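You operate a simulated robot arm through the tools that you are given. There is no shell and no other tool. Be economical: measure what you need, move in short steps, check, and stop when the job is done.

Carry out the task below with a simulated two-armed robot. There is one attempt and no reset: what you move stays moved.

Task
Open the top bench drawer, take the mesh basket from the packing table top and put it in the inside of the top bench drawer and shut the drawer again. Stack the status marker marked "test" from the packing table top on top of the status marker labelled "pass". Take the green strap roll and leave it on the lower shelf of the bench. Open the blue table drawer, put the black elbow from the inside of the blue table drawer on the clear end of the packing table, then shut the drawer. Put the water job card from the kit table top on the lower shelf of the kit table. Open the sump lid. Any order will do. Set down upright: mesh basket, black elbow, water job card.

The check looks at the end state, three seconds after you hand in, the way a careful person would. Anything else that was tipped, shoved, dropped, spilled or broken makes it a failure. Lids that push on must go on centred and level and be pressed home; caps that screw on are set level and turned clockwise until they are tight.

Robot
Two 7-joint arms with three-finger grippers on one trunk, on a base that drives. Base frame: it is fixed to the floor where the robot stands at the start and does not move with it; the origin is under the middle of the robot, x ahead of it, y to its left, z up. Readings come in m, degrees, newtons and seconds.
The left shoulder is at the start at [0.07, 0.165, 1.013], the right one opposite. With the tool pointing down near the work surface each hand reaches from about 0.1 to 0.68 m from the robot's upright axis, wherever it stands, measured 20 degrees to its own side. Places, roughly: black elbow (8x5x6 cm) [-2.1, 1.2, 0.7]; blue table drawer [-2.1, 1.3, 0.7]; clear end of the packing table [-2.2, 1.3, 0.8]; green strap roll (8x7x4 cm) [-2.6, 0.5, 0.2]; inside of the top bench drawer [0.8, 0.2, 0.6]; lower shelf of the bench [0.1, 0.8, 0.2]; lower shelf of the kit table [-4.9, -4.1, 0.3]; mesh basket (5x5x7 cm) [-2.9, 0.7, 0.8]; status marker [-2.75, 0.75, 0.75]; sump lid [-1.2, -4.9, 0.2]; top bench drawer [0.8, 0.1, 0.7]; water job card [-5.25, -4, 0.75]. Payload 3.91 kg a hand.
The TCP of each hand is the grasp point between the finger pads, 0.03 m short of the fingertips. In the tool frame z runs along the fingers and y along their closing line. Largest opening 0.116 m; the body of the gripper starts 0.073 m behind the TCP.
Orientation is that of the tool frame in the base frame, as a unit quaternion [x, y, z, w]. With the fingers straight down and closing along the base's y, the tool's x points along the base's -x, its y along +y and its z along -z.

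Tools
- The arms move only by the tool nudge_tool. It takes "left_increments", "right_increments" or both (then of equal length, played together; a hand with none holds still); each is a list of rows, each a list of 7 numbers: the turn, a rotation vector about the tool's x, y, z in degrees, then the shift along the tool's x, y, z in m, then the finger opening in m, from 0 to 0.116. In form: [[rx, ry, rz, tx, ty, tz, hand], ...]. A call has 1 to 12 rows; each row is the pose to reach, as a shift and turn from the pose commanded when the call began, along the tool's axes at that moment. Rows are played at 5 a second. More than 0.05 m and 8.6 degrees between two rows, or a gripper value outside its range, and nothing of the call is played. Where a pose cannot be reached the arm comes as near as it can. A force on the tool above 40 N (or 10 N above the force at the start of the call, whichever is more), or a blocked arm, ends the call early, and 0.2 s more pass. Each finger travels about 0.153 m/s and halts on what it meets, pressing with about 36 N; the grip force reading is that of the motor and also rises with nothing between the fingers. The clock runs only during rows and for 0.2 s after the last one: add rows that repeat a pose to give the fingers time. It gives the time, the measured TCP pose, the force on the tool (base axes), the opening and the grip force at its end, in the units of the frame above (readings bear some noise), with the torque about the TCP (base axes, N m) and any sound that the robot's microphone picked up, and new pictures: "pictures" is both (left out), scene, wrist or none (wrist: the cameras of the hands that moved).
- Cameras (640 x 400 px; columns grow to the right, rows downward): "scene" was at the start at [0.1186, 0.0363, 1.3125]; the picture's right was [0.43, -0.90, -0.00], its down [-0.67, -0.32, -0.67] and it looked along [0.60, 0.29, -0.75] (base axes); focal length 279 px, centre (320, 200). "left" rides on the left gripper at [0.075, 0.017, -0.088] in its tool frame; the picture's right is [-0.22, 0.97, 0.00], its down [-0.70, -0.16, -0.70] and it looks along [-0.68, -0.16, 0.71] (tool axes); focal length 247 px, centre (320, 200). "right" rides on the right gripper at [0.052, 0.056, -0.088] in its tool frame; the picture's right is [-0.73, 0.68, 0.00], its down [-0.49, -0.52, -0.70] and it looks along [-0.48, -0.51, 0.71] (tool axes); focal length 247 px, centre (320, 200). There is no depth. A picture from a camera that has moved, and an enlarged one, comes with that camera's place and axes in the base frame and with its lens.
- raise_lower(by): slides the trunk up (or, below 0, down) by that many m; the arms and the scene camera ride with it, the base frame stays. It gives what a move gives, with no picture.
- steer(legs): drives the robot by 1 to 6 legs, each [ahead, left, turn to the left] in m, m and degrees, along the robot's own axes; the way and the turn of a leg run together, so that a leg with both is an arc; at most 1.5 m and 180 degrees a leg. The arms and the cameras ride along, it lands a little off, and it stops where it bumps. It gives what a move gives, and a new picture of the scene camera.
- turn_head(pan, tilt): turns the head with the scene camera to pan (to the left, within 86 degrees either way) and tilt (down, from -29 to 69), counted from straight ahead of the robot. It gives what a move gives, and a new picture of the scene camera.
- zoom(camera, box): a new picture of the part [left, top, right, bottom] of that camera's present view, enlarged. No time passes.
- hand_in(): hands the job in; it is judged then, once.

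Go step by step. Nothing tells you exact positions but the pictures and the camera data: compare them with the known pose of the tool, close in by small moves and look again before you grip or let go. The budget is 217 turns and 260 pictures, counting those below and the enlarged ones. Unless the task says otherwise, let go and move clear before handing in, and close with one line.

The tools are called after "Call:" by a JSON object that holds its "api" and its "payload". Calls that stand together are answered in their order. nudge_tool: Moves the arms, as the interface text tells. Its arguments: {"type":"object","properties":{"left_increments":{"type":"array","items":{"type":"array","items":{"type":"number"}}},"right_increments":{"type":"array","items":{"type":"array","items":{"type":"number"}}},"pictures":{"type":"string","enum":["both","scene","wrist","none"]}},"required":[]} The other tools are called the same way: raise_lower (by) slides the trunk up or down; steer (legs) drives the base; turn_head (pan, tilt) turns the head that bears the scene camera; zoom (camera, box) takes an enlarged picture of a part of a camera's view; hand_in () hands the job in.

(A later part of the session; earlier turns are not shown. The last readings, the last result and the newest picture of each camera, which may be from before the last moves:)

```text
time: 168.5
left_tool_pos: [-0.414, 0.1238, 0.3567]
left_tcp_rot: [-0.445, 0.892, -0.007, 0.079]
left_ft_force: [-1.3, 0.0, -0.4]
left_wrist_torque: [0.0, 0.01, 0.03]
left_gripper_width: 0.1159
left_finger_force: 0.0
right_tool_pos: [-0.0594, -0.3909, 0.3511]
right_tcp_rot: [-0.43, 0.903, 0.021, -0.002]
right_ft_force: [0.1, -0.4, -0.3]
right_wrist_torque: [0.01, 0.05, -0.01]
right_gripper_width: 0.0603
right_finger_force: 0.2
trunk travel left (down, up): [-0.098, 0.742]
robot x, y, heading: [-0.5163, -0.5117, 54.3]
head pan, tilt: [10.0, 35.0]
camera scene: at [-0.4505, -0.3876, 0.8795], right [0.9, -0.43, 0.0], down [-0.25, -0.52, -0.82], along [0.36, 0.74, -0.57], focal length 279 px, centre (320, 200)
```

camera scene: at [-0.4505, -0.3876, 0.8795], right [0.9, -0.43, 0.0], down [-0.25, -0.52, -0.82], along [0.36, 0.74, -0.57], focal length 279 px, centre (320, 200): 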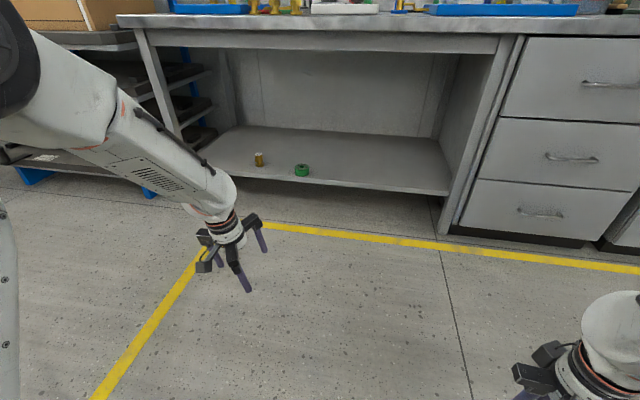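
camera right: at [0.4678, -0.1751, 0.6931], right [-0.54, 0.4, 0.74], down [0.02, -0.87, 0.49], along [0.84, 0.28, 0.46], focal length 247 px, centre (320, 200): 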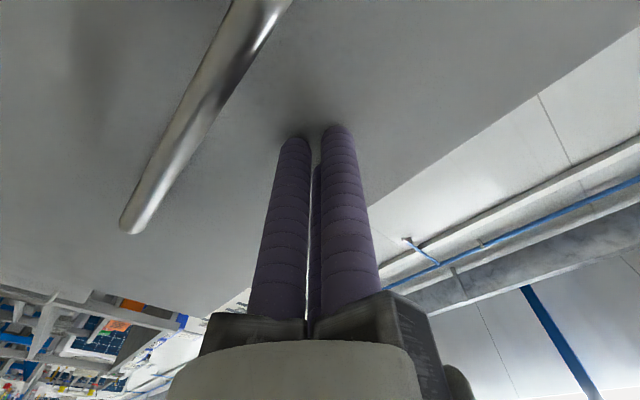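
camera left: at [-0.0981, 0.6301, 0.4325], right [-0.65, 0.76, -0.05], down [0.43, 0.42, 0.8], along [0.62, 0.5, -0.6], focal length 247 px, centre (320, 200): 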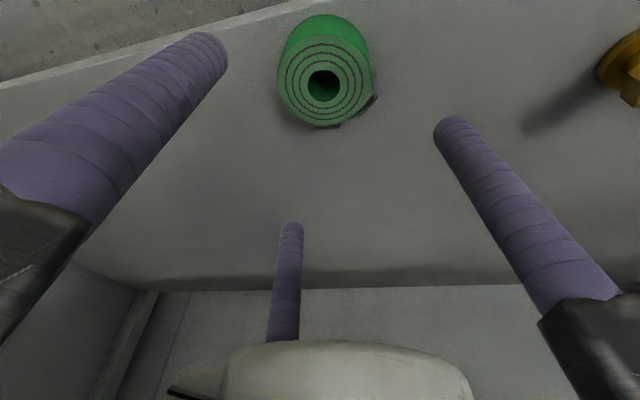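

The roll rests on the shelf. Next I'll raise the trunk and go to the blue drawer of the packing table.

Call:
{"api": "raise_lower", "payload": {"by": 0.4}}

Call:
{"api": "turn_head", "payload": {"pan": 0, "tilt": 40}}

Call:
{"api": "steer", "payload": {"legs": [[0, 0, 90.7], [1.1, -0.386, 0]]}}

```text
time: 172.4
left_tool_pos: [-0.413, 0.1241, 0.7574]
left_tcp_rot: [-0.445, 0.892, -0.007, 0.078]
left_ft_force: [-0.9, 1.0, 0.4]
left_wrist_torque: [-0.01, 0.01, -0.03]
left_gripper_width: 0.116
left_finger_force: 0.0
right_tool_pos: [-0.0579, -0.3898, 0.7507]
right_tcp_rot: [-0.43, 0.903, 0.021, -0.001]
right_ft_force: [-0.6, 0.4, 0.4]
right_wrist_torque: [0.03, -0.01, -0.01]
right_gripper_width: 0.0601
right_finger_force: 0.1
trunk travel left (down, up): [-0.498, 0.342]
robot x, y, heading: [-0.5158, -0.5077, 54.4]
head pan, tilt: [10.0, 35.0]
```

```text
time: 173.1
left_tool_pos: [-0.4138, 0.1244, 0.7551]
left_tcp_rot: [-0.445, 0.892, -0.006, 0.079]
left_ft_force: [-0.2, 0.7, -0.9]
left_wrist_torque: [-0.01, 0.0, 0.02]
left_gripper_width: 0.116
left_finger_force: 0.1
right_tool_pos: [-0.0583, -0.3901, 0.7508]
right_tcp_rot: [-0.43, 0.903, 0.02, -0.002]
right_ft_force: [-0.5, 0.3, -0.3]
right_wrist_torque: [0.0, -0.02, -0.01]
right_gripper_width: 0.0599
right_finger_force: 0.0
trunk travel left (down, up): [-0.498, 0.342]
robot x, y, heading: [-0.5165, -0.507, 54.2]
head pan, tilt: [0.0, 40.0]
camera scene: at [-0.4391, -0.3978, 1.2719], right [0.81, -0.58, 0.0], down [-0.37, -0.52, -0.77], along [0.45, 0.62, -0.64], focal length 279 px, centre (320, 200)
```

scene: 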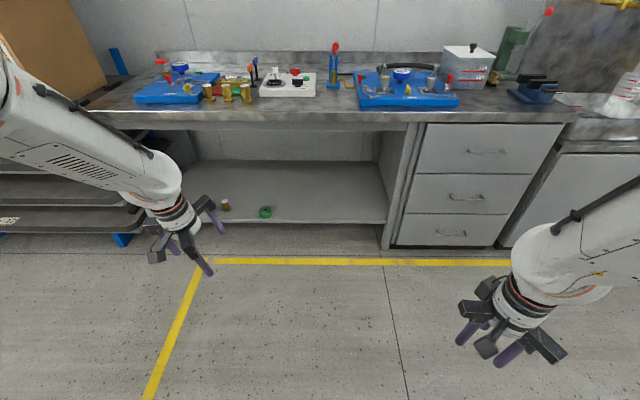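

```text
time: 183.0
left_tool_pos: [-1.826, 0.5566, 0.7568]
left_tcp_rot: [0.944, -0.32, -0.049, -0.06]
left_ft_force: [-0.2, -0.4, -0.1]
left_wrist_torque: [-0.01, -0.01, 0.0]
left_gripper_width: 0.1162
left_finger_force: 0.0
right_tool_pos: [-1.3088, 0.908, 0.7514]
right_tcp_rot: [0.941, -0.336, -0.013, 0.016]
right_ft_force: [0.1, -0.1, 0.5]
right_wrist_torque: [-0.05, 0.0, 0.0]
right_gripper_width: 0.0602
right_finger_force: 0.0
trunk travel left (down, up): [-0.498, 0.342]
robot x, y, heading: [-1.1884, 0.4503, 144.0]
head pan, tilt: [0.0, 40.0]
camera scene: at [-1.3056, 0.5326, 1.2719], right [0.59, 0.81, 0.0], down [0.52, -0.38, -0.77], along [-0.62, 0.45, -0.64], focal length 279 px, centre (320, 200)
```

scene: 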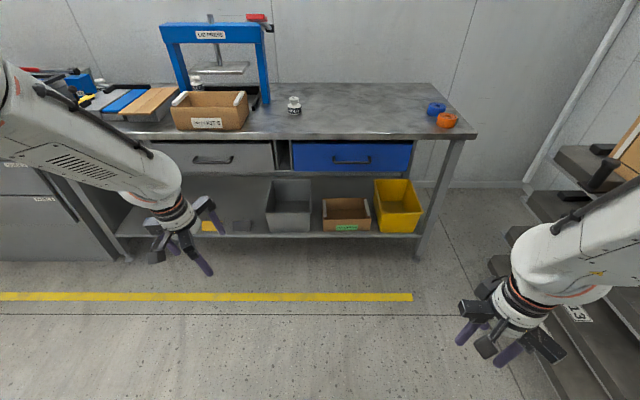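

The blue handle is at about [-1.99, 1.19, 0.68], slightly right of centre. I'll turn the right tool horizontal again, fingers closing vertically, for the handle.

Call:
{"api": "nudge_tool", "payload": {"right_increments": [[-4.79, -4.79, 4.79, -0.02, 0.012, 0, 0.06], [-9.58, -9.58, 9.58, -0.04, 0.024, 0, 0.06], [-14.37, -14.37, 14.37, -0.06, 0.036, 0, 0.06], [-19.16, -19.16, 19.16, -0.09, 0.048, 0, 0.06], [-23.95, -23.95, 23.95, -0.12, 0.06, 0, 0.06], [-28.74, -28.74, 28.74, -0.15, 0.072, 0, 0.06], [-33.53, -33.53, 33.53, -0.18, 0.084, 0, 0.06], [-38.32, -38.32, 38.32, -0.2, 0.096, 0, 0.06], [-43.11, -43.11, 43.11, -0.22, 0.108, 0, 0.06], [-47.9, -47.9, 47.9, -0.24, 0.12, 0, 0.07], [-52.69, -52.69, 52.69, -0.25, 0.13, 0, 0.08], [-57.48, -57.48, 57.48, -0.26, 0.14, 0, 0.08]], "pictures": "none"}}

Call:
{"api": "nudge_tool", "payload": {"right_increments": [[-4.79, -4.79, 4.79, 0, 0, 0, 0.08], [-9.58, -9.58, 9.58, 0, 0, 0, 0.08], [-12.3, -12.3, 12.3, 0, 0, 0, 0.08]], "pictures": "none"}}

Call:
{"api": "steer", "payload": {"legs": [[0.32, 0, 1.0]]}}

```text
time: 185.6
left_tool_pos: [-1.8277, 0.5565, 0.756]
left_tcp_rot: [0.944, -0.32, -0.049, -0.061]
left_ft_force: [-0.9, 0.0, -0.9]
left_wrist_torque: [0.02, -0.04, -0.02]
left_gripper_width: 0.116
left_finger_force: 0.1
right_tool_pos: [-1.6018, 0.9653, 0.76]
right_tcp_rot: [-0.445, 0.634, 0.565, -0.282]
right_ft_force: [-0.7, 0.1, 0.0]
right_wrist_torque: [0.0, -0.01, -0.04]
right_gripper_width: 0.0805
right_finger_force: 0.1
trunk travel left (down, up): [-0.498, 0.342]
robot x, y, heading: [-1.1942, 0.4494, 143.9]
head pan, tilt: [0.0, 40.0]
```

```text
time: 186.4
left_tool_pos: [-1.8267, 0.5561, 0.7554]
left_tcp_rot: [0.944, -0.32, -0.05, -0.06]
left_ft_force: [-0.2, -0.1, 0.0]
left_wrist_torque: [0.01, -0.05, 0.03]
left_gripper_width: 0.1158
left_finger_force: 0.0
right_tool_pos: [-1.601, 0.9653, 0.7605]
right_tcp_rot: [-0.28, 0.64, 0.64, -0.319]
right_ft_force: [0.5, 0.6, 0.0]
right_wrist_torque: [0.01, -0.03, 0.0]
right_gripper_width: 0.0799
right_finger_force: 0.0
trunk travel left (down, up): [-0.498, 0.342]
robot x, y, heading: [-1.1936, 0.4501, 143.8]
head pan, tilt: [0.0, 40.0]
```

```text
time: 188.5
left_tool_pos: [-2.0846, 0.7275, 0.756]
left_tcp_rot: [0.947, -0.31, -0.051, -0.06]
left_ft_force: [-0.1, -0.2, -1.3]
left_wrist_torque: [-0.01, 0.02, -0.03]
left_gripper_width: 0.1163
left_finger_force: 0.1
right_tool_pos: [-1.8675, 1.1401, 0.7594]
right_tcp_rot: [-0.287, 0.638, 0.637, -0.323]
right_ft_force: [-0.1, 0.8, 0.9]
right_wrist_torque: [0.01, 0.03, 0.0]
right_gripper_width: 0.0797
right_finger_force: 0.1
trunk travel left (down, up): [-0.498, 0.342]
robot x, y, heading: [-1.451, 0.6344, 145.1]
head pan, tilt: [0.0, 40.0]
camera scene: at [-1.5646, 0.7142, 1.2718], right [0.57, 0.82, 0.0], down [0.53, -0.37, -0.77], along [-0.63, 0.44, -0.64], focal length 279 px, centre (320, 200)
```

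scene: 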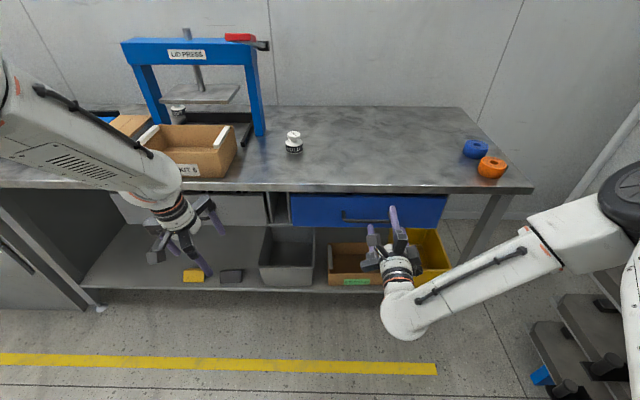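

Now I'll lower the trunk 8 cm, fix the tool's yaw by 4° and look through the wrist camera.

Call:
{"api": "raise_lower", "payload": {"by": -0.08}}

Call:
{"api": "nudge_tool", "payload": {"right_increments": [[0, 4, 0, -0.025, 0, 0, 0.08], [0, 4, 0, -0.025, 0, 0, 0.08]], "pictures": "both"}}

```text
time: 189.7
left_tool_pos: [-2.0851, 0.7271, 0.6769]
left_tcp_rot: [0.947, -0.311, -0.05, -0.06]
left_ft_force: [-0.2, 0.1, 0.6]
left_wrist_torque: [0.01, 0.05, -0.02]
left_gripper_width: 0.1159
left_finger_force: 0.0
right_tool_pos: [-1.8669, 1.1406, 0.6798]
right_tcp_rot: [-0.287, 0.637, 0.638, -0.324]
right_ft_force: [0.2, -0.6, 0.0]
right_wrist_torque: [0.02, -0.01, 0.02]
right_gripper_width: 0.0802
right_finger_force: 0.0
trunk travel left (down, up): [-0.418, 0.422]
robot x, y, heading: [-1.4503, 0.6309, 144.8]
head pan, tilt: [0.0, 40.0]
```

```text
time: 190.2
left_tool_pos: [-2.086, 0.7272, 0.6752]
left_tcp_rot: [0.947, -0.311, -0.05, -0.061]
left_ft_force: [-0.5, 0.3, -0.8]
left_wrist_torque: [0.0, -0.02, 0.0]
left_gripper_width: 0.1161
left_finger_force: 0.0
right_tool_pos: [-1.8507, 1.1594, 0.6798]
right_tcp_rot: [-0.31, 0.627, 0.626, -0.346]
right_ft_force: [-0.7, 0.1, 0.0]
right_wrist_torque: [0.0, 0.0, 0.01]
right_gripper_width: 0.0802
right_finger_force: 0.1
trunk travel left (down, up): [-0.418, 0.422]
robot x, y, heading: [-1.4524, 0.6369, 145.2]
head pan, tilt: [0.0, 40.0]
camera scene: at [-1.5645, 0.7135, 1.1918], right [0.57, 0.82, 0.0], down [0.53, -0.37, -0.77], along [-0.63, 0.44, -0.64], focal length 279 px, centre (320, 200)
camera right: at [-1.8046, 1.0678, 0.7341], right [0.45, 0.62, 0.65], down [0.83, -0.01, -0.56], along [-0.34, 0.79, -0.52], focal length 247 px, centre (320, 200)
```

scene: 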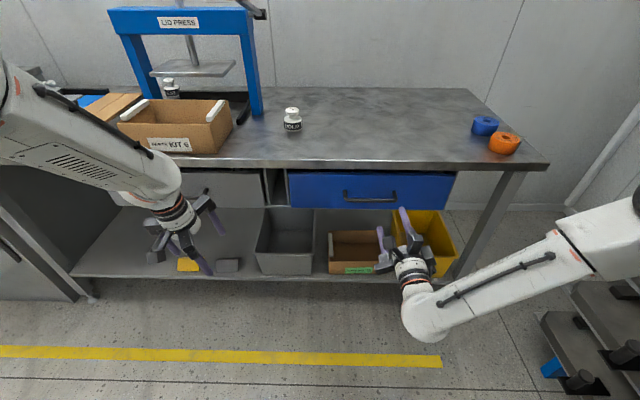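
right: 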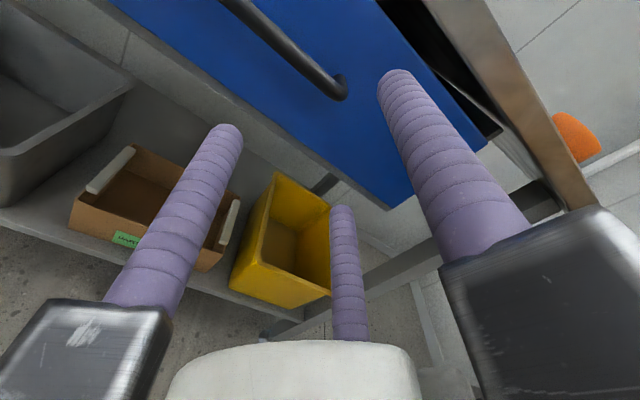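

Handle centre about [-2.0, 1.194, 0.685]. I'll align and approach.

Call:
{"api": "nudge_tool", "payload": {"right_increments": [[0, 0, 0, 0.03, 0.003, 0.03, 0.08], [0, 0, 0, 0.057, 0.005, 0.06, 0.08], [0, 0, 0, 0.057, 0.005, 0.095, 0.08], [0, 0, 0, 0.057, 0.005, 0.095, 0.08]], "pictures": "wrist"}}

```text
time: 191.2
left_tool_pos: [-2.086, 0.7263, 0.6761]
left_tcp_rot: [0.947, -0.311, -0.051, -0.061]
left_ft_force: [0.2, 0.3, -0.1]
left_wrist_torque: [0.0, 0.0, -0.01]
left_gripper_width: 0.116
left_finger_force: 0.1
right_tool_pos: [-1.9645, 1.167, 0.691]
right_tcp_rot: [-0.31, 0.626, 0.626, -0.346]
right_ft_force: [-0.7, -0.5, 0.1]
right_wrist_torque: [-0.01, 0.04, 0.03]
right_gripper_width: 0.0799
right_finger_force: 0.0
trunk travel left (down, up): [-0.418, 0.422]
robot x, y, heading: [-1.453, 0.6329, 144.9]
head pan, tilt: [0.0, 40.0]
camera right: at [-1.917, 1.0757, 0.7448], right [0.45, 0.62, 0.65], down [0.83, -0.01, -0.56], along [-0.34, 0.79, -0.52], focal length 247 px, centre (320, 200)
```

right: 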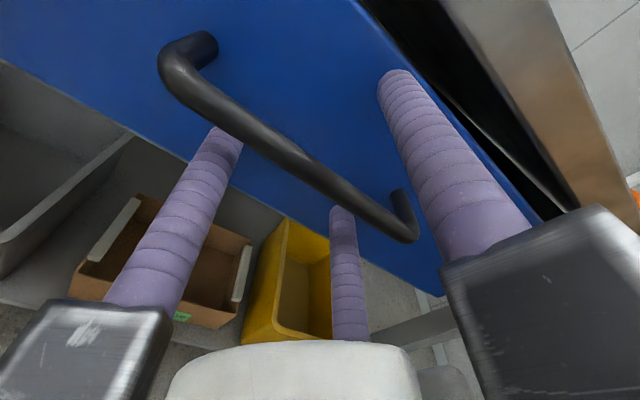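

The bar lies between the fingers. A last 1 cm in, then close.

Call:
{"api": "nudge_tool", "payload": {"right_increments": [[0, 0, 0, 0.006, 0, 0.01, 0.08], [0, 0, 0, 0.006, 0, 0.01, 0.04], [0, 0, 0, 0.006, 0, 0.01, 0.01], [0, 0, 0, 0.006, 0, 0.01, 0.005], [0, 0, 0, 0.006, 0, 0.01, 0.005]], "pictures": "wrist"}}

```text
time: 192.4
left_tool_pos: [-2.0847, 0.7286, 0.6763]
left_tcp_rot: [0.947, -0.312, -0.051, -0.059]
left_ft_force: [-0.2, 0.2, -0.3]
left_wrist_torque: [0.0, -0.03, 0.0]
left_gripper_width: 0.1161
left_finger_force: 0.2
right_tool_pos: [-1.9724, 1.1696, 0.6889]
right_tcp_rot: [-0.308, 0.628, 0.626, -0.345]
right_ft_force: [23.3, 3.1, -8.6]
right_wrist_torque: [0.83, -0.47, -0.51]
right_gripper_width: 0.0214
right_finger_force: 44.9
trunk travel left (down, up): [-0.418, 0.422]
robot x, y, heading: [-1.4531, 0.6326, 144.9]
head pan, tilt: [0.0, 40.0]
camera right: at [-1.9261, 1.0782, 0.7441], right [0.45, 0.62, 0.65], down [0.83, -0.02, -0.56], along [-0.34, 0.79, -0.52], focal length 247 px, centre (320, 200)
```

right: 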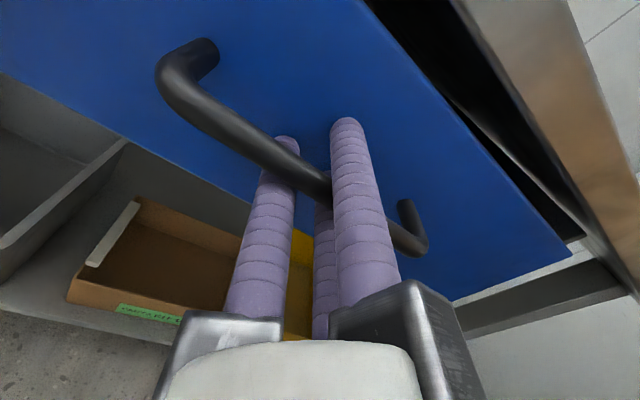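

Gripped. Pulling the drawer open by backing the base along the drawer axis.

Call:
{"api": "steer", "payload": {"legs": [[-0.08, 0, 0], [-0.08, 0, 0], [-0.07, 0, 0]]}}

```text
time: 194.8
left_tool_pos: [-1.8999, 0.5967, 0.6761]
left_tcp_rot: [0.947, -0.311, -0.05, -0.06]
left_ft_force: [0.2, -0.4, 0.8]
left_wrist_torque: [0.05, 0.01, 0.0]
left_gripper_width: 0.1162
left_finger_force: 0.1
right_tool_pos: [-1.7903, 1.0358, 0.6878]
right_tcp_rot: [-0.312, 0.626, 0.625, -0.347]
right_ft_force: [-7.6, -8.5, -16.5]
right_wrist_torque: [0.88, -0.74, 0.22]
right_gripper_width: 0.0213
right_finger_force: 44.9
trunk travel left (down, up): [-0.418, 0.422]
robot x, y, heading: [-1.2623, 0.5004, 145.1]
head pan, tilt: [0.0, 40.0]
camera scene: at [-1.3787, 0.5827, 1.1917], right [0.57, 0.82, 0.0], down [0.53, -0.37, -0.77], along [-0.63, 0.44, -0.64], focal length 279 px, centre (320, 200)
```

scene: 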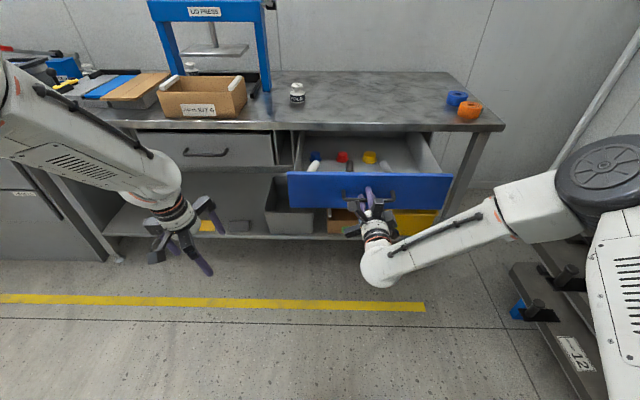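

The drawer is open about 22 cm with several items inside. Zooming in on its contents.

Call:
{"api": "zoom", "payload": {"camera": "scene", "box": [280, 120, 460, 232]}}

```text
3.56 times, centred on (370, 176) of scene
camera zoom: at [-1.3787, 0.5827, 1.1917], right [0.57, 0.82, 0.0], down [0.53, -0.37, -0.77], along [-0.63, 0.44, -0.64], focal length 992 px, centre (142, 285)
```

zoom: 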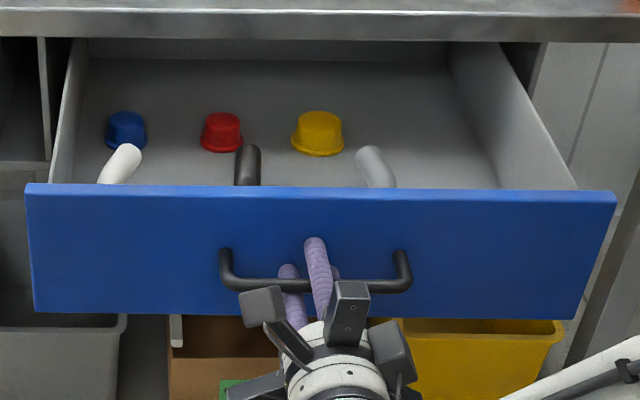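

The black elbow stands in the middle behind the front. I'll release the handle, back off and tuck the right hand; the left hand will fetch the elbow.

Call:
{"api": "nudge_tool", "payload": {"right_increments": [[0, 0, 0, 0, 0, 0, 0.04], [0, 0, 0, 0, 0, 0, 0.08], [0, 0, 0, 0, 0, 0, 0.09]], "pictures": "none"}}

Call:
{"api": "steer", "payload": {"legs": [[-0.2, 0, 0]]}}

Call:
{"api": "nudge_tool", "payload": {"right_increments": [[4.79, 4.79, -4.79, 0, 0, 0, 0.09], [9.58, 9.58, -9.58, 0, 0, 0, 0.09], [14.37, 14.37, -14.37, 0, 0, 0, 0.09], [19.16, 19.16, -19.16, 0, 0, 0, 0.09], [23.95, 23.95, -23.95, 0, 0, 0, 0.09], [28.74, 28.74, -28.74, 0, 0, 0, 0.09], [33.53, 33.53, -33.53, 0, 0, 0, 0.09], [38.32, 38.32, -38.32, 0, 0, 0, 0.09], [43.11, 43.11, -43.11, 0, 0, 0, 0.09], [47.9, 47.9, -47.9, 0, 0, 0, 0.09], [52.69, 52.69, -52.69, 0, 0, 0, 0.09], [57.48, 57.48, -57.48, 0, 0, 0, 0.09]], "pictures": "none"}}

Call:
{"api": "nudge_tool", "payload": {"right_increments": [[4.79, 4.79, -4.79, 0, 0, 0, 0.09], [9.58, 9.58, -9.58, 0, 0, 0, 0.09], [11.8, 11.8, -11.8, 0, 0, 0, 0.09]], "pictures": "none"}}

Call:
{"api": "nudge_tool", "payload": {"right_increments": [[0, 0, 0, 0.03, -0.025, -0.02, 0.09], [0, 0, 0, 0.06, -0.05, -0.04, 0.09], [0, 0, 0, 0.09, -0.075, -0.06, 0.09], [0, 0, 0, 0.12, -0.1, -0.08, 0.09], [0, 0, 0, 0.15, -0.12, -0.1, 0.09], [0, 0, 0, 0.18, -0.14, -0.12, 0.09], [0, 0, 0, 0.21, -0.16, -0.14, 0.09], [0, 0, 0, 0.24, -0.18, -0.15, 0.09]], "pictures": "none"}}

```text
time: 195.6
left_tool_pos: [-1.8987, 0.5958, 0.6754]
left_tcp_rot: [0.947, -0.311, -0.05, -0.06]
left_ft_force: [0.0, -0.3, 1.1]
left_wrist_torque: [0.01, -0.03, 0.0]
left_gripper_width: 0.1158
left_finger_force: 0.0
right_tool_pos: [-1.7882, 1.0344, 0.6898]
right_tcp_rot: [-0.311, 0.626, 0.625, -0.346]
right_ft_force: [0.0, -0.2, 0.4]
right_wrist_torque: [-0.01, -0.01, 0.02]
right_gripper_width: 0.0901
right_finger_force: 0.2
trunk travel left (down, up): [-0.418, 0.422]
robot x, y, heading: [-1.262, 0.5038, 144.9]
head pan, tilt: [0.0, 40.0]
```

```text
time: 197.2
left_tool_pos: [-1.7324, 0.4811, 0.6764]
left_tcp_rot: [0.947, -0.311, -0.052, -0.061]
left_ft_force: [0.2, 0.2, 0.3]
left_wrist_torque: [0.01, 0.03, -0.01]
left_gripper_width: 0.116
left_finger_force: 0.1
right_tool_pos: [-1.6226, 0.9208, 0.6919]
right_tcp_rot: [-0.311, 0.626, 0.626, -0.347]
right_ft_force: [-0.4, 0.1, 0.2]
right_wrist_torque: [-0.02, -0.01, 0.02]
right_gripper_width: 0.0899
right_finger_force: 0.1
trunk travel left (down, up): [-0.418, 0.422]
robot x, y, heading: [-1.0942, 0.3871, 144.7]
head pan, tilt: [0.0, 40.0]
camera scene: at [-1.2111, 0.4665, 1.1921], right [0.57, 0.82, 0.0], down [0.53, -0.37, -0.77], along [-0.63, 0.44, -0.64], focal length 279 px, centre (320, 200)
```

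scene: 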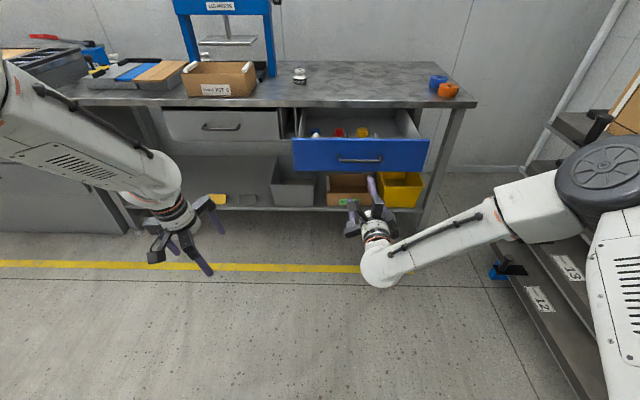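

```text
time: 199.8
left_tool_pos: [-1.7335, 0.482, 0.6766]
left_tcp_rot: [0.947, -0.312, -0.05, -0.06]
left_ft_force: [-0.3, 0.2, 0.2]
left_wrist_torque: [-0.02, 0.01, 0.0]
left_gripper_width: 0.116
left_finger_force: 0.1
right_tool_pos: [-1.6224, 0.9192, 0.6901]
right_tcp_rot: [0.905, -0.391, -0.144, 0.086]
right_ft_force: [-0.2, -0.4, 0.6]
right_wrist_torque: [0.01, 0.02, -0.02]
right_gripper_width: 0.0902
right_finger_force: 0.0
trunk travel left (down, up): [-0.418, 0.422]
robot x, y, heading: [-1.0966, 0.385, 145.2]
head pan, tilt: [0.0, 40.0]
```

```text
time: 200.6
left_tool_pos: [-1.7329, 0.4814, 0.6762]
left_tcp_rot: [0.947, -0.312, -0.051, -0.061]
left_ft_force: [0.4, -0.5, 0.2]
left_wrist_torque: [0.02, -0.01, 0.0]
left_gripper_width: 0.116
left_finger_force: 0.2
right_tool_pos: [-1.6215, 0.9196, 0.6898]
right_tcp_rot: [0.955, -0.296, -0.018, 0.018]
right_ft_force: [-0.2, 0.4, -0.6]
right_wrist_torque: [0.0, -0.01, 0.01]
right_gripper_width: 0.09
right_finger_force: 0.0
trunk travel left (down, up): [-0.418, 0.422]
robot x, y, heading: [-1.0987, 0.388, 144.9]
head pan, tilt: [0.0, 40.0]
```

```text
time: 202.4
left_tool_pos: [-1.7331, 0.48, 0.6763]
left_tcp_rot: [0.947, -0.311, -0.051, -0.06]
left_ft_force: [-0.1, -0.9, -0.7]
left_wrist_torque: [0.05, -0.04, -0.02]
left_gripper_width: 0.1162
left_finger_force: 0.2
right_tool_pos: [-1.3191, 0.9344, 0.8286]
right_tcp_rot: [0.955, -0.297, -0.018, 0.017]
right_ft_force: [-0.6, 0.0, 0.4]
right_wrist_torque: [0.09, -0.04, -0.05]
right_gripper_width: 0.09
right_finger_force: 0.1
trunk travel left (down, up): [-0.418, 0.422]
robot x, y, heading: [-1.0995, 0.3874, 145.2]
head pan, tilt: [0.0, 40.0]
```

Right hand tucked. I'll raise the trunk and shift so the left hand faces the elbow.

Call:
{"api": "raise_lower", "payload": {"by": 0.25}}

Call:
{"api": "steer", "payload": {"legs": [[0, -0.384, 0], [0.5, 0, 0]]}}

Call:
{"api": "zoom", "payload": {"camera": "left", "box": [0, 0, 640, 400]}}

```text
time: 204.9
left_tool_pos: [-1.7334, 0.4818, 0.926]
left_tcp_rot: [0.947, -0.312, -0.051, -0.061]
left_ft_force: [0.2, -0.1, 0.2]
left_wrist_torque: [0.01, 0.0, 0.01]
left_gripper_width: 0.1158
left_finger_force: 0.0
right_tool_pos: [-1.3188, 0.9361, 1.0781]
right_tcp_rot: [0.954, -0.297, -0.018, 0.018]
right_ft_force: [0.8, -0.5, 0.1]
right_wrist_torque: [-0.01, 0.01, -0.01]
right_gripper_width: 0.09
right_finger_force: 0.0
trunk travel left (down, up): [-0.668, 0.172]
robot x, y, heading: [-1.0989, 0.3868, 145.0]
head pan, tilt: [0.0, 40.0]
```

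```text
time: 209.9
left_tool_pos: [-1.931, 1.0816, 0.9273]
left_tcp_rot: [0.948, -0.31, -0.051, -0.059]
left_ft_force: [-0.3, 0.0, 0.2]
left_wrist_torque: [-0.04, -0.02, -0.01]
left_gripper_width: 0.1161
left_finger_force: 0.2
right_tool_pos: [-1.5162, 1.5368, 1.0783]
right_tcp_rot: [0.955, -0.296, -0.017, 0.018]
right_ft_force: [0.1, 0.3, 0.4]
right_wrist_torque: [0.0, -0.02, 0.0]
right_gripper_width: 0.0899
right_finger_force: 0.1
trunk travel left (down, up): [-0.668, 0.172]
robot x, y, heading: [-1.2946, 0.9879, 145.3]
head pan, tilt: [0.0, 40.0]
camera scene: at [-1.4091, 1.0681, 1.4419], right [0.57, 0.82, 0.0], down [0.53, -0.37, -0.77], along [-0.63, 0.44, -0.64], focal length 279 px, centre (320, 200)
```

scene: 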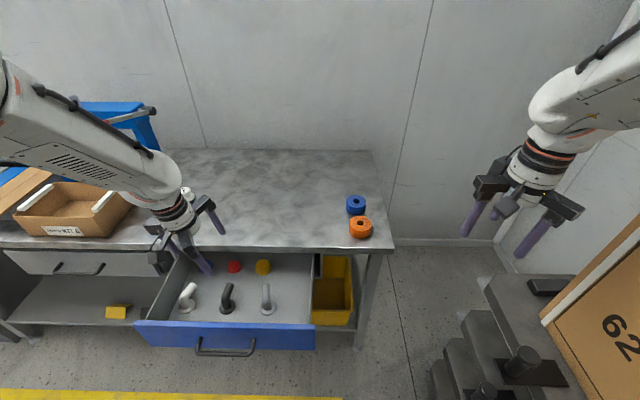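

```text
1.00 times, centred on (320, 200) of left (not enlarged: the box is as wide or as high as the picture)
camera zoom: at [-1.876, 1.0112, 1.0027], right [-0.76, -0.65, -0.05], down [-0.42, 0.43, 0.8], along [-0.5, 0.63, -0.6], focal length 247 px, centre (320, 200)
```

zoom: 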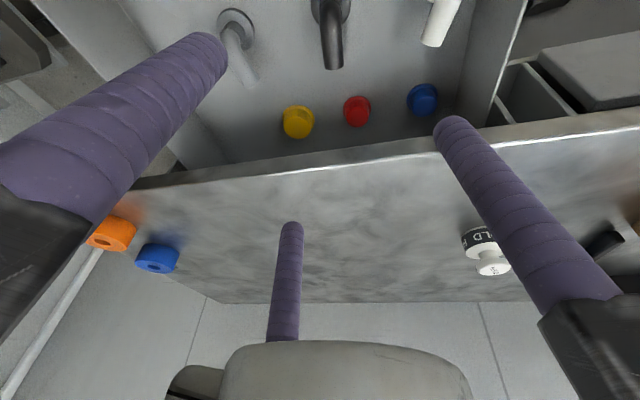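

I see three upright elbows in the drawer, black in the middle. Zooming to measure.

Call:
{"api": "zoom", "payload": {"camera": "scene", "box": [130, 240, 330, 365]}}

Call:
{"api": "zoom", "payload": {"camera": "left", "box": [200, 0, 460, 163]}}

```text
3.20 times, centred on (230, 302) of scene
camera zoom: at [-1.4091, 1.0681, 1.4419], right [0.57, 0.82, 0.0], down [0.53, -0.37, -0.77], along [-0.63, 0.44, -0.64], focal length 892 px, centre (608, -128)
```

zoom: 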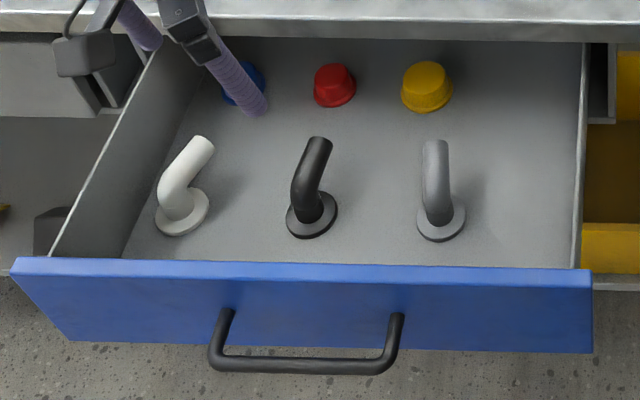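

```text
2.45 times, centred on (330, 82) of left
camera zoom: at [-1.876, 1.0112, 1.0027], right [-0.76, -0.65, -0.05], down [-0.42, 0.43, 0.8], along [-0.5, 0.63, -0.6], focal length 606 px, centre (296, 491)
```

zoom: 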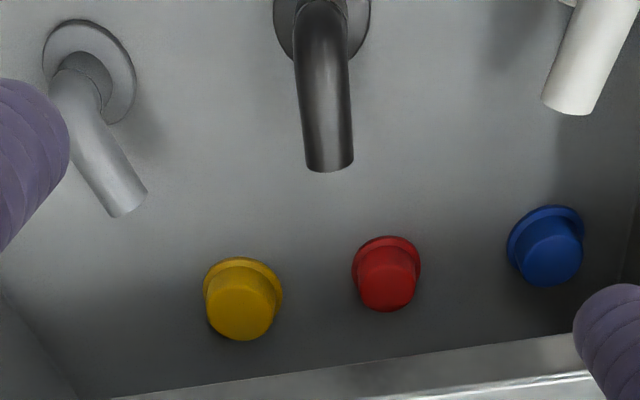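

The black elbow's base is at about [-1.943, 1.09], its pipe bending towards the back. I'll make the left tool vertical and turn it 30° so the pipe exits between two fingers.

Call:
{"api": "nudge_tool", "payload": {"left_increments": [[0, 4.3, 0, 0, 0, 0, 0.1], [0, 8.6, 0, 0, 0, 0, 0.08]], "pictures": "none"}}

Call:
{"api": "nudge_tool", "payload": {"left_increments": [[0, 0, 7.5, 0, 0, 0.03, 0.08], [0, 0, 15, 0, 0, 0.06, 0.08], [0, 0, 22.5, 0, 0, 0.09, 0.08], [0, 0, 30, 0, 0, 0.12, 0.08], [0, 0, 30, 0, 0, 0.12, 0.08]], "pictures": "wrist"}}

```text
time: 210.5
left_tool_pos: [-1.9304, 1.0807, 0.925]
left_tcp_rot: [0.949, -0.313, 0.02, -0.037]
left_ft_force: [-1.1, 0.7, 0.3]
left_wrist_torque: [-0.05, -0.01, 0.02]
left_gripper_width: 0.08
left_finger_force: 0.1
right_tool_pos: [-1.5174, 1.5381, 1.077]
right_tcp_rot: [0.955, -0.296, -0.018, 0.018]
right_ft_force: [0.4, 0.0, -0.2]
right_wrist_torque: [0.01, -0.04, -0.01]
right_gripper_width: 0.0901
right_finger_force: 0.1
trunk travel left (down, up): [-0.668, 0.172]
robot x, y, heading: [-1.2956, 0.9889, 144.9]
head pan, tilt: [0.0, 40.0]
```

```text
time: 211.7
left_tool_pos: [-1.9228, 1.0879, 0.8071]
left_tcp_rot: [0.835, -0.549, 0.009, -0.041]
left_ft_force: [0.5, -0.1, -0.2]
left_wrist_torque: [0.0, -0.01, -0.01]
left_gripper_width: 0.0801
left_finger_force: 0.0
right_tool_pos: [-1.515, 1.5361, 1.0772]
right_tcp_rot: [0.955, -0.296, -0.019, 0.019]
right_ft_force: [0.3, 0.8, 0.4]
right_wrist_torque: [0.01, -0.02, 0.03]
right_gripper_width: 0.09
right_finger_force: 0.0
trunk travel left (down, up): [-0.668, 0.172]
robot x, y, heading: [-1.2936, 0.9895, 145.2]
head pan, tilt: [0.0, 40.0]
camera left: at [-1.9144, 1.0078, 0.8914], right [-0.98, -0.18, -0.07], down [-0.17, 0.66, 0.73], along [-0.08, 0.73, -0.68], focal length 247 px, centre (320, 200)
```

left: 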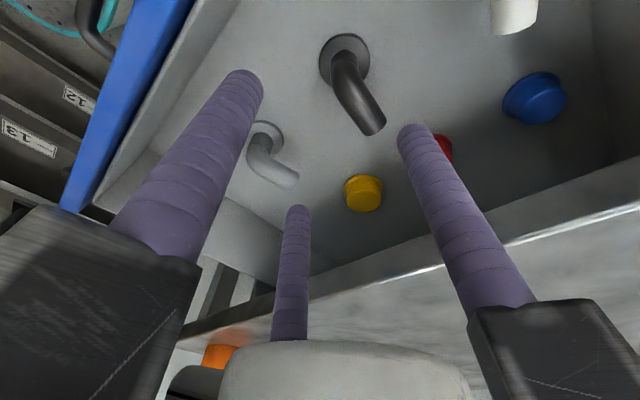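

The finger gap is aligned with the pipe. Descending to just around the pipe.

Call:
{"api": "nudge_tool", "payload": {"left_increments": [[0, 0, 0, -0.004, 0.007, 0.035, 0.08], [0, 0, 0, -0.008, 0.013, 0.07, 0.08], [0, 0, 0, -0.012, 0.019, 0.1, 0.08], [0, 0, 0, -0.014, 0.022, 0.115, 0.08], [0, 0, 0, -0.014, 0.022, 0.115, 0.08]], "pictures": "both"}}

```text
time: 212.9
left_tool_pos: [-1.942, 1.0985, 0.6892]
left_tcp_rot: [0.835, -0.548, 0.009, -0.04]
left_ft_force: [0.2, -0.7, 0.4]
left_wrist_torque: [-0.03, -0.01, 0.0]
left_gripper_width: 0.0799
left_finger_force: 0.0
right_tool_pos: [-1.5155, 1.537, 1.0773]
right_tcp_rot: [0.955, -0.296, -0.018, 0.018]
right_ft_force: [0.6, 0.4, -0.2]
right_wrist_torque: [0.03, 0.05, 0.02]
right_gripper_width: 0.0898
right_finger_force: 0.1
trunk travel left (down, up): [-0.668, 0.172]
robot x, y, heading: [-1.2967, 0.9876, 145.1]
head pan, tilt: [0.0, 40.0]
camera scene: at [-1.4088, 1.0681, 1.442], right [0.57, 0.82, 0.0], down [0.53, -0.37, -0.77], along [-0.63, 0.44, -0.64], focal length 279 px, centre (320, 200)
camera left: at [-1.9334, 1.0185, 0.7756], right [-0.98, -0.18, -0.07], down [-0.17, 0.66, 0.73], along [-0.08, 0.73, -0.68], focal length 247 px, centre (320, 200)
```

scene: 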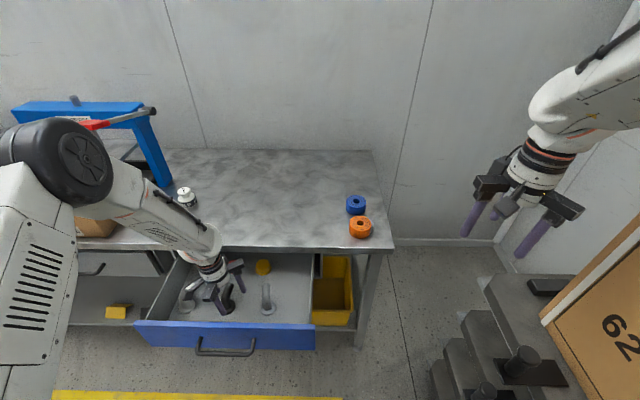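
left: 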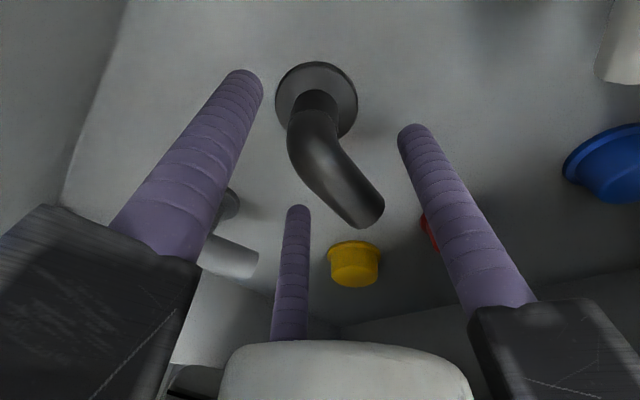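

Well centred on the pipe. Lowering 1.5 cm and closing.

Call:
{"api": "nudge_tool", "payload": {"left_increments": [[0, 0, 0, 0, 0.001, 0.01, 0.08], [0, 0, 0, 0, 0.001, 0.016, 0.07], [0, 0, 0, 0, 0.001, 0.016, 0.05], [0, 0, 0, 0, 0.001, 0.016, 0.03], [0, 0, 0, 0, 0.001, 0.016, 0.012], [0, 0, 0, 0, 0.001, 0.016, 0.012]], "pictures": "wrist"}}

```text
time: 214.3
left_tool_pos: [-1.9424, 1.0987, 0.6756]
left_tcp_rot: [0.835, -0.548, 0.009, -0.041]
left_ft_force: [-1.6, -2.6, 14.3]
left_wrist_torque: [0.1, 0.26, 0.05]
left_gripper_width: 0.0293
left_finger_force: 35.9
right_tool_pos: [-1.5151, 1.5362, 1.0792]
right_tcp_rot: [0.955, -0.296, -0.019, 0.017]
right_ft_force: [-0.1, 0.2, 0.2]
right_wrist_torque: [-0.03, -0.02, -0.01]
right_gripper_width: 0.0897
right_finger_force: 0.1
trunk travel left (down, up): [-0.668, 0.172]
robot x, y, heading: [-1.2928, 0.9895, 145.0]
head pan, tilt: [0.0, 40.0]
camera left: at [-1.9335, 1.0188, 0.7602], right [-0.98, -0.18, -0.07], down [-0.17, 0.66, 0.73], along [-0.09, 0.73, -0.68], focal length 247 px, centre (320, 200)
```

left: 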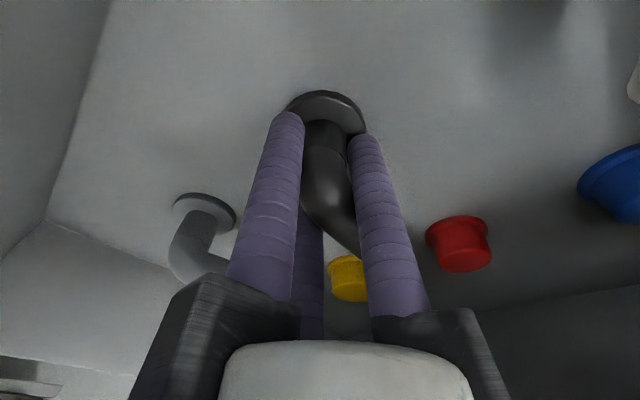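

Gripped. Lifting the elbow up out of the drawer.

Call:
{"api": "nudge_tool", "payload": {"left_increments": [[0, 0, 0, 0, -0.002, -0.03, 0.012], [0, 0, 0, 0, -0.005, -0.07, 0.012], [0, 0, 0, 0, -0.008, -0.11, 0.012], [0, 0, 0, 0, -0.012, -0.15, 0.012], [0, 0, 0, 0, -0.015, -0.19, 0.012]], "pictures": "wrist"}}

Call:
{"api": "raise_lower", "payload": {"by": 0.1}}

Call:
{"api": "steer", "payload": {"legs": [[0.15, 0, 0]]}}

```text
time: 215.5
left_tool_pos: [-1.9395, 1.0934, 0.8669]
left_tcp_rot: [0.835, -0.549, 0.01, -0.041]
left_ft_force: [-0.6, -1.4, 0.4]
left_wrist_torque: [0.01, -0.01, 0.0]
left_gripper_width: 0.0289
left_finger_force: 35.7
right_tool_pos: [-1.5157, 1.5358, 1.0772]
right_tcp_rot: [0.955, -0.296, -0.02, 0.018]
right_ft_force: [0.1, -0.3, -0.3]
right_wrist_torque: [0.03, 0.0, -0.01]
right_gripper_width: 0.09
right_finger_force: 0.0
trunk travel left (down, up): [-0.668, 0.172]
robot x, y, heading: [-1.2925, 0.988, 145.0]
head pan, tilt: [0.0, 40.0]
camera left: at [-1.9317, 1.0136, 0.952], right [-0.98, -0.18, -0.07], down [-0.17, 0.66, 0.73], along [-0.09, 0.73, -0.68], focal length 247 px, centre (320, 200)
```

left: 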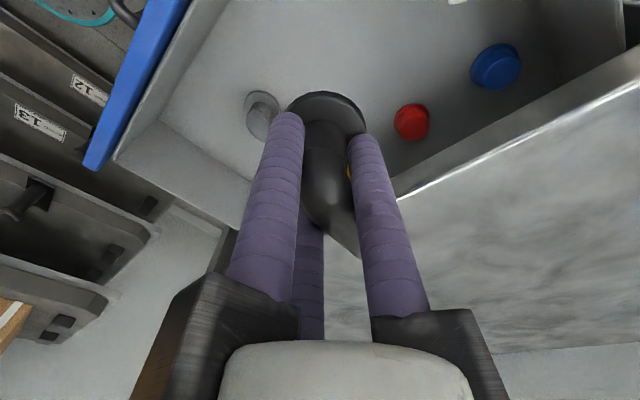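

```text
time: 216.9
left_tool_pos: [-1.9413, 1.0947, 0.9665]
left_tcp_rot: [0.835, -0.548, 0.009, -0.041]
left_ft_force: [-0.2, 1.0, -0.6]
left_wrist_torque: [-0.01, -0.02, -0.02]
left_gripper_width: 0.0261
left_finger_force: 36.0
right_tool_pos: [-1.5163, 1.5376, 1.1775]
right_tcp_rot: [0.955, -0.297, -0.019, 0.018]
right_ft_force: [0.6, 0.3, 0.6]
right_wrist_torque: [0.0, 0.0, -0.01]
right_gripper_width: 0.0901
right_finger_force: 0.1
trunk travel left (down, up): [-0.768, 0.072]
robot x, y, heading: [-1.2974, 0.9884, 145.0]
head pan, tilt: [0.0, 40.0]
```

```text
time: 218.2
left_tool_pos: [-2.0632, 1.1782, 0.9668]
left_tcp_rot: [0.835, -0.549, 0.009, -0.04]
left_ft_force: [0.4, -0.2, 0.4]
left_wrist_torque: [0.0, 0.0, 0.03]
left_gripper_width: 0.0259
left_finger_force: 35.5
right_tool_pos: [-1.6397, 1.6221, 1.1787]
right_tcp_rot: [0.955, -0.295, -0.02, 0.018]
right_ft_force: [-0.2, -0.5, 0.3]
right_wrist_torque: [0.0, -0.01, 0.01]
right_gripper_width: 0.0898
right_finger_force: 0.0
trunk travel left (down, up): [-0.768, 0.072]
robot x, y, heading: [-1.4183, 1.0755, 145.2]
head pan, tilt: [0.0, 40.0]
camera scene: at [-1.531, 1.1528, 1.5422], right [0.57, 0.82, 0.0], down [0.53, -0.37, -0.77], along [-0.63, 0.44, -0.64], focal length 279 px, centre (320, 200)
```

scene: 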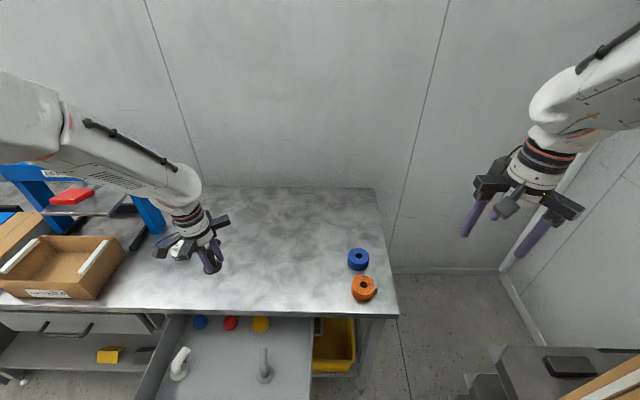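

Checking how the elbow sits in the grip.

Call:
{"api": "zoom", "payload": {"camera": "left", "box": [0, 0, 640, 400]}}

Call:
{"api": "zoom", "payload": {"camera": "scene", "box": [140, 200, 260, 275]}}

```text
1.00 times, centred on (320, 200) of left (not enlarged: the box is as wide or as high as the picture)
camera zoom: at [-2.0553, 1.0983, 1.0522], right [-0.98, -0.18, -0.07], down [-0.17, 0.66, 0.73], along [-0.09, 0.73, -0.68], focal length 247 px, centre (320, 200)
```

zoom: 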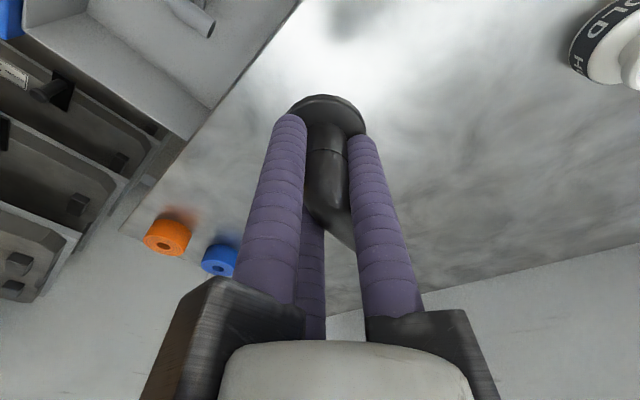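

```text
5.33 times, centred on (200, 238) of scene
camera zoom: at [-1.531, 1.1528, 1.5422], right [0.57, 0.82, 0.0], down [0.53, -0.37, -0.77], along [-0.63, 0.44, -0.64], focal length 1488 px, centre (960, 0)
```

zoom: 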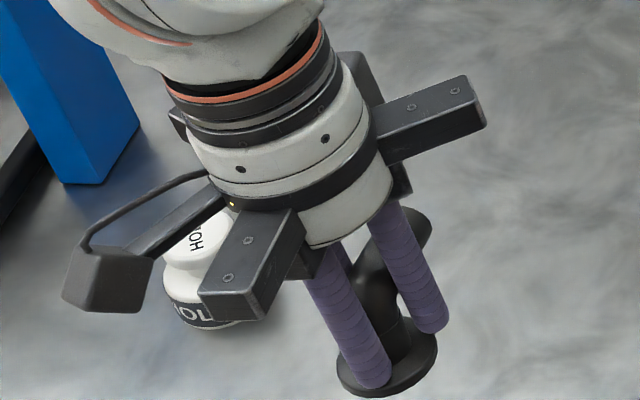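

Held well. I'll move it 11 cm further over the table and bring it down.

Call:
{"api": "nudge_tool", "payload": {"left_increments": [[0, 0, 0, -0.031, 0.019, 0, 0.012], [0, 0, 0, -0.062, 0.038, 0, 0.012], [0, 0, 0, -0.0935, 0.0575, 0, 0.012], [0, 0, 0, -0.0925, 0.06, 0.035, 0.012], [0, 0, 0, -0.0915, 0.063, 0.07, 0.012], [0, 0, 0, -0.091, 0.064, 0.09, 0.012]], "pictures": "wrist"}}

```text
time: 219.6
left_tool_pos: [-2.1577, 1.2413, 0.8736]
left_tcp_rot: [0.835, -0.548, 0.01, -0.041]
left_ft_force: [-0.2, 0.2, -0.2]
left_wrist_torque: [-0.01, -0.02, -0.02]
left_gripper_width: 0.0246
left_finger_force: 35.7
right_tool_pos: [-1.6404, 1.623, 1.1763]
right_tcp_rot: [0.955, -0.295, -0.018, 0.018]
right_ft_force: [0.6, 0.4, 0.7]
right_wrist_torque: [-0.04, 0.01, 0.0]
right_gripper_width: 0.0899
right_finger_force: 0.3
trunk travel left (down, up): [-0.768, 0.072]
robot x, y, heading: [-1.4189, 1.0756, 145.4]
head pan, tilt: [0.0, 40.0]
camera left: at [-2.1488, 1.1618, 0.959], right [-0.98, -0.18, -0.07], down [-0.17, 0.66, 0.73], along [-0.09, 0.73, -0.68], focal length 247 px, centre (320, 200)
```

left: 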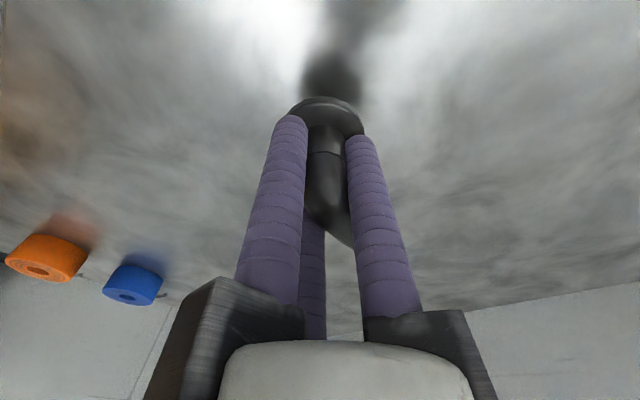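

Nearly down. Lowering slowly to contact.

Call:
{"api": "nudge_tool", "payload": {"left_increments": [[0, 0, 0, 0.0002, 0.0005, 0.006, 0.012], [0, 0, 0, 0.0004, 0.001, 0.012, 0.012], [0, 0, 0, 0.0005, 0.0014, 0.018, 0.012], [0, 0, 0, 0.0007, 0.0019, 0.024, 0.012], [0, 0, 0, 0.0009, 0.0023, 0.03, 0.012], [0, 0, 0, 0.001, 0.0028, 0.036, 0.012], [0, 0, 0, 0.0012, 0.0032, 0.042, 0.012], [0, 0, 0, 0.0014, 0.0037, 0.048, 0.012]], "pictures": "wrist"}}

```text
time: 221.4
left_tool_pos: [-2.1577, 1.2451, 0.8391]
left_tcp_rot: [0.835, -0.548, 0.002, -0.041]
left_ft_force: [7.2, -4.5, 28.3]
left_wrist_torque: [-0.19, 0.32, 0.11]
left_gripper_width: 0.0248
left_finger_force: 35.8
right_tool_pos: [-1.6393, 1.6217, 1.179]
right_tcp_rot: [0.955, -0.295, -0.019, 0.017]
right_ft_force: [-1.3, -0.3, 0.6]
right_wrist_torque: [0.01, -0.05, -0.01]
right_gripper_width: 0.09
right_finger_force: 0.0
trunk travel left (down, up): [-0.768, 0.072]
robot x, y, heading: [-1.4185, 1.0742, 145.1]
head pan, tilt: [0.0, 40.0]
stopped in row 8 (left hand): the force on the tool passed its limit at 45 N (the readings are from after the stop); the commanded pose is now the measured one
camera left: at [-2.1485, 1.1638, 0.923], right [-0.98, -0.18, -0.06], down [-0.17, 0.66, 0.74], along [-0.1, 0.73, -0.67], focal length 247 px, centre (320, 200)
```

left: 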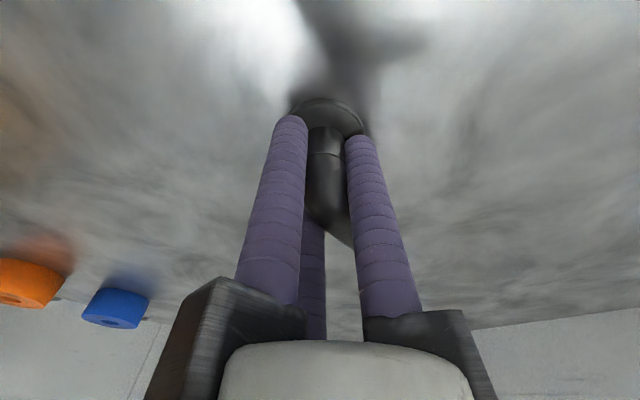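

Contact. Releasing gently.

Call:
{"api": "nudge_tool", "payload": {"left_increments": [[0, 0, 0, 0, 0, -0.001, 0.03], [0, 0, 0, 0, 0, -0.001, 0.04], [0, 0, 0, 0, 0, -0.001, 0.055], [0, 0, 0, 0, 0, -0.001, 0.08], [0, 0, 0, 0, 0, -0.001, 0.09]], "pictures": "wrist"}}

```text
time: 222.6
left_tool_pos: [-2.156, 1.2444, 0.8389]
left_tcp_rot: [0.836, -0.547, 0.002, -0.039]
left_ft_force: [5.4, 5.4, 25.8]
left_wrist_torque: [-0.25, 1.13, -0.11]
left_gripper_width: 0.0862
left_finger_force: 0.0
right_tool_pos: [-1.6367, 1.6227, 1.178]
right_tcp_rot: [0.955, -0.295, -0.02, 0.018]
right_ft_force: [0.9, -0.3, 0.3]
right_wrist_torque: [-0.01, 0.0, 0.02]
right_gripper_width: 0.0902
right_finger_force: 0.1
trunk travel left (down, up): [-0.768, 0.072]
robot x, y, heading: [-1.4179, 1.0773, 145.0]
head pan, tilt: [0.0, 40.0]
camera left: at [-2.1468, 1.1642, 0.9233], right [-0.98, -0.18, -0.06], down [-0.17, 0.66, 0.74], along [-0.1, 0.73, -0.67], focal length 247 px, centre (320, 200)
```

left: 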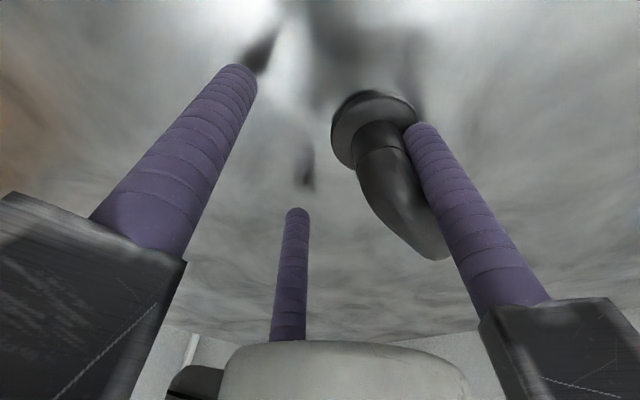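

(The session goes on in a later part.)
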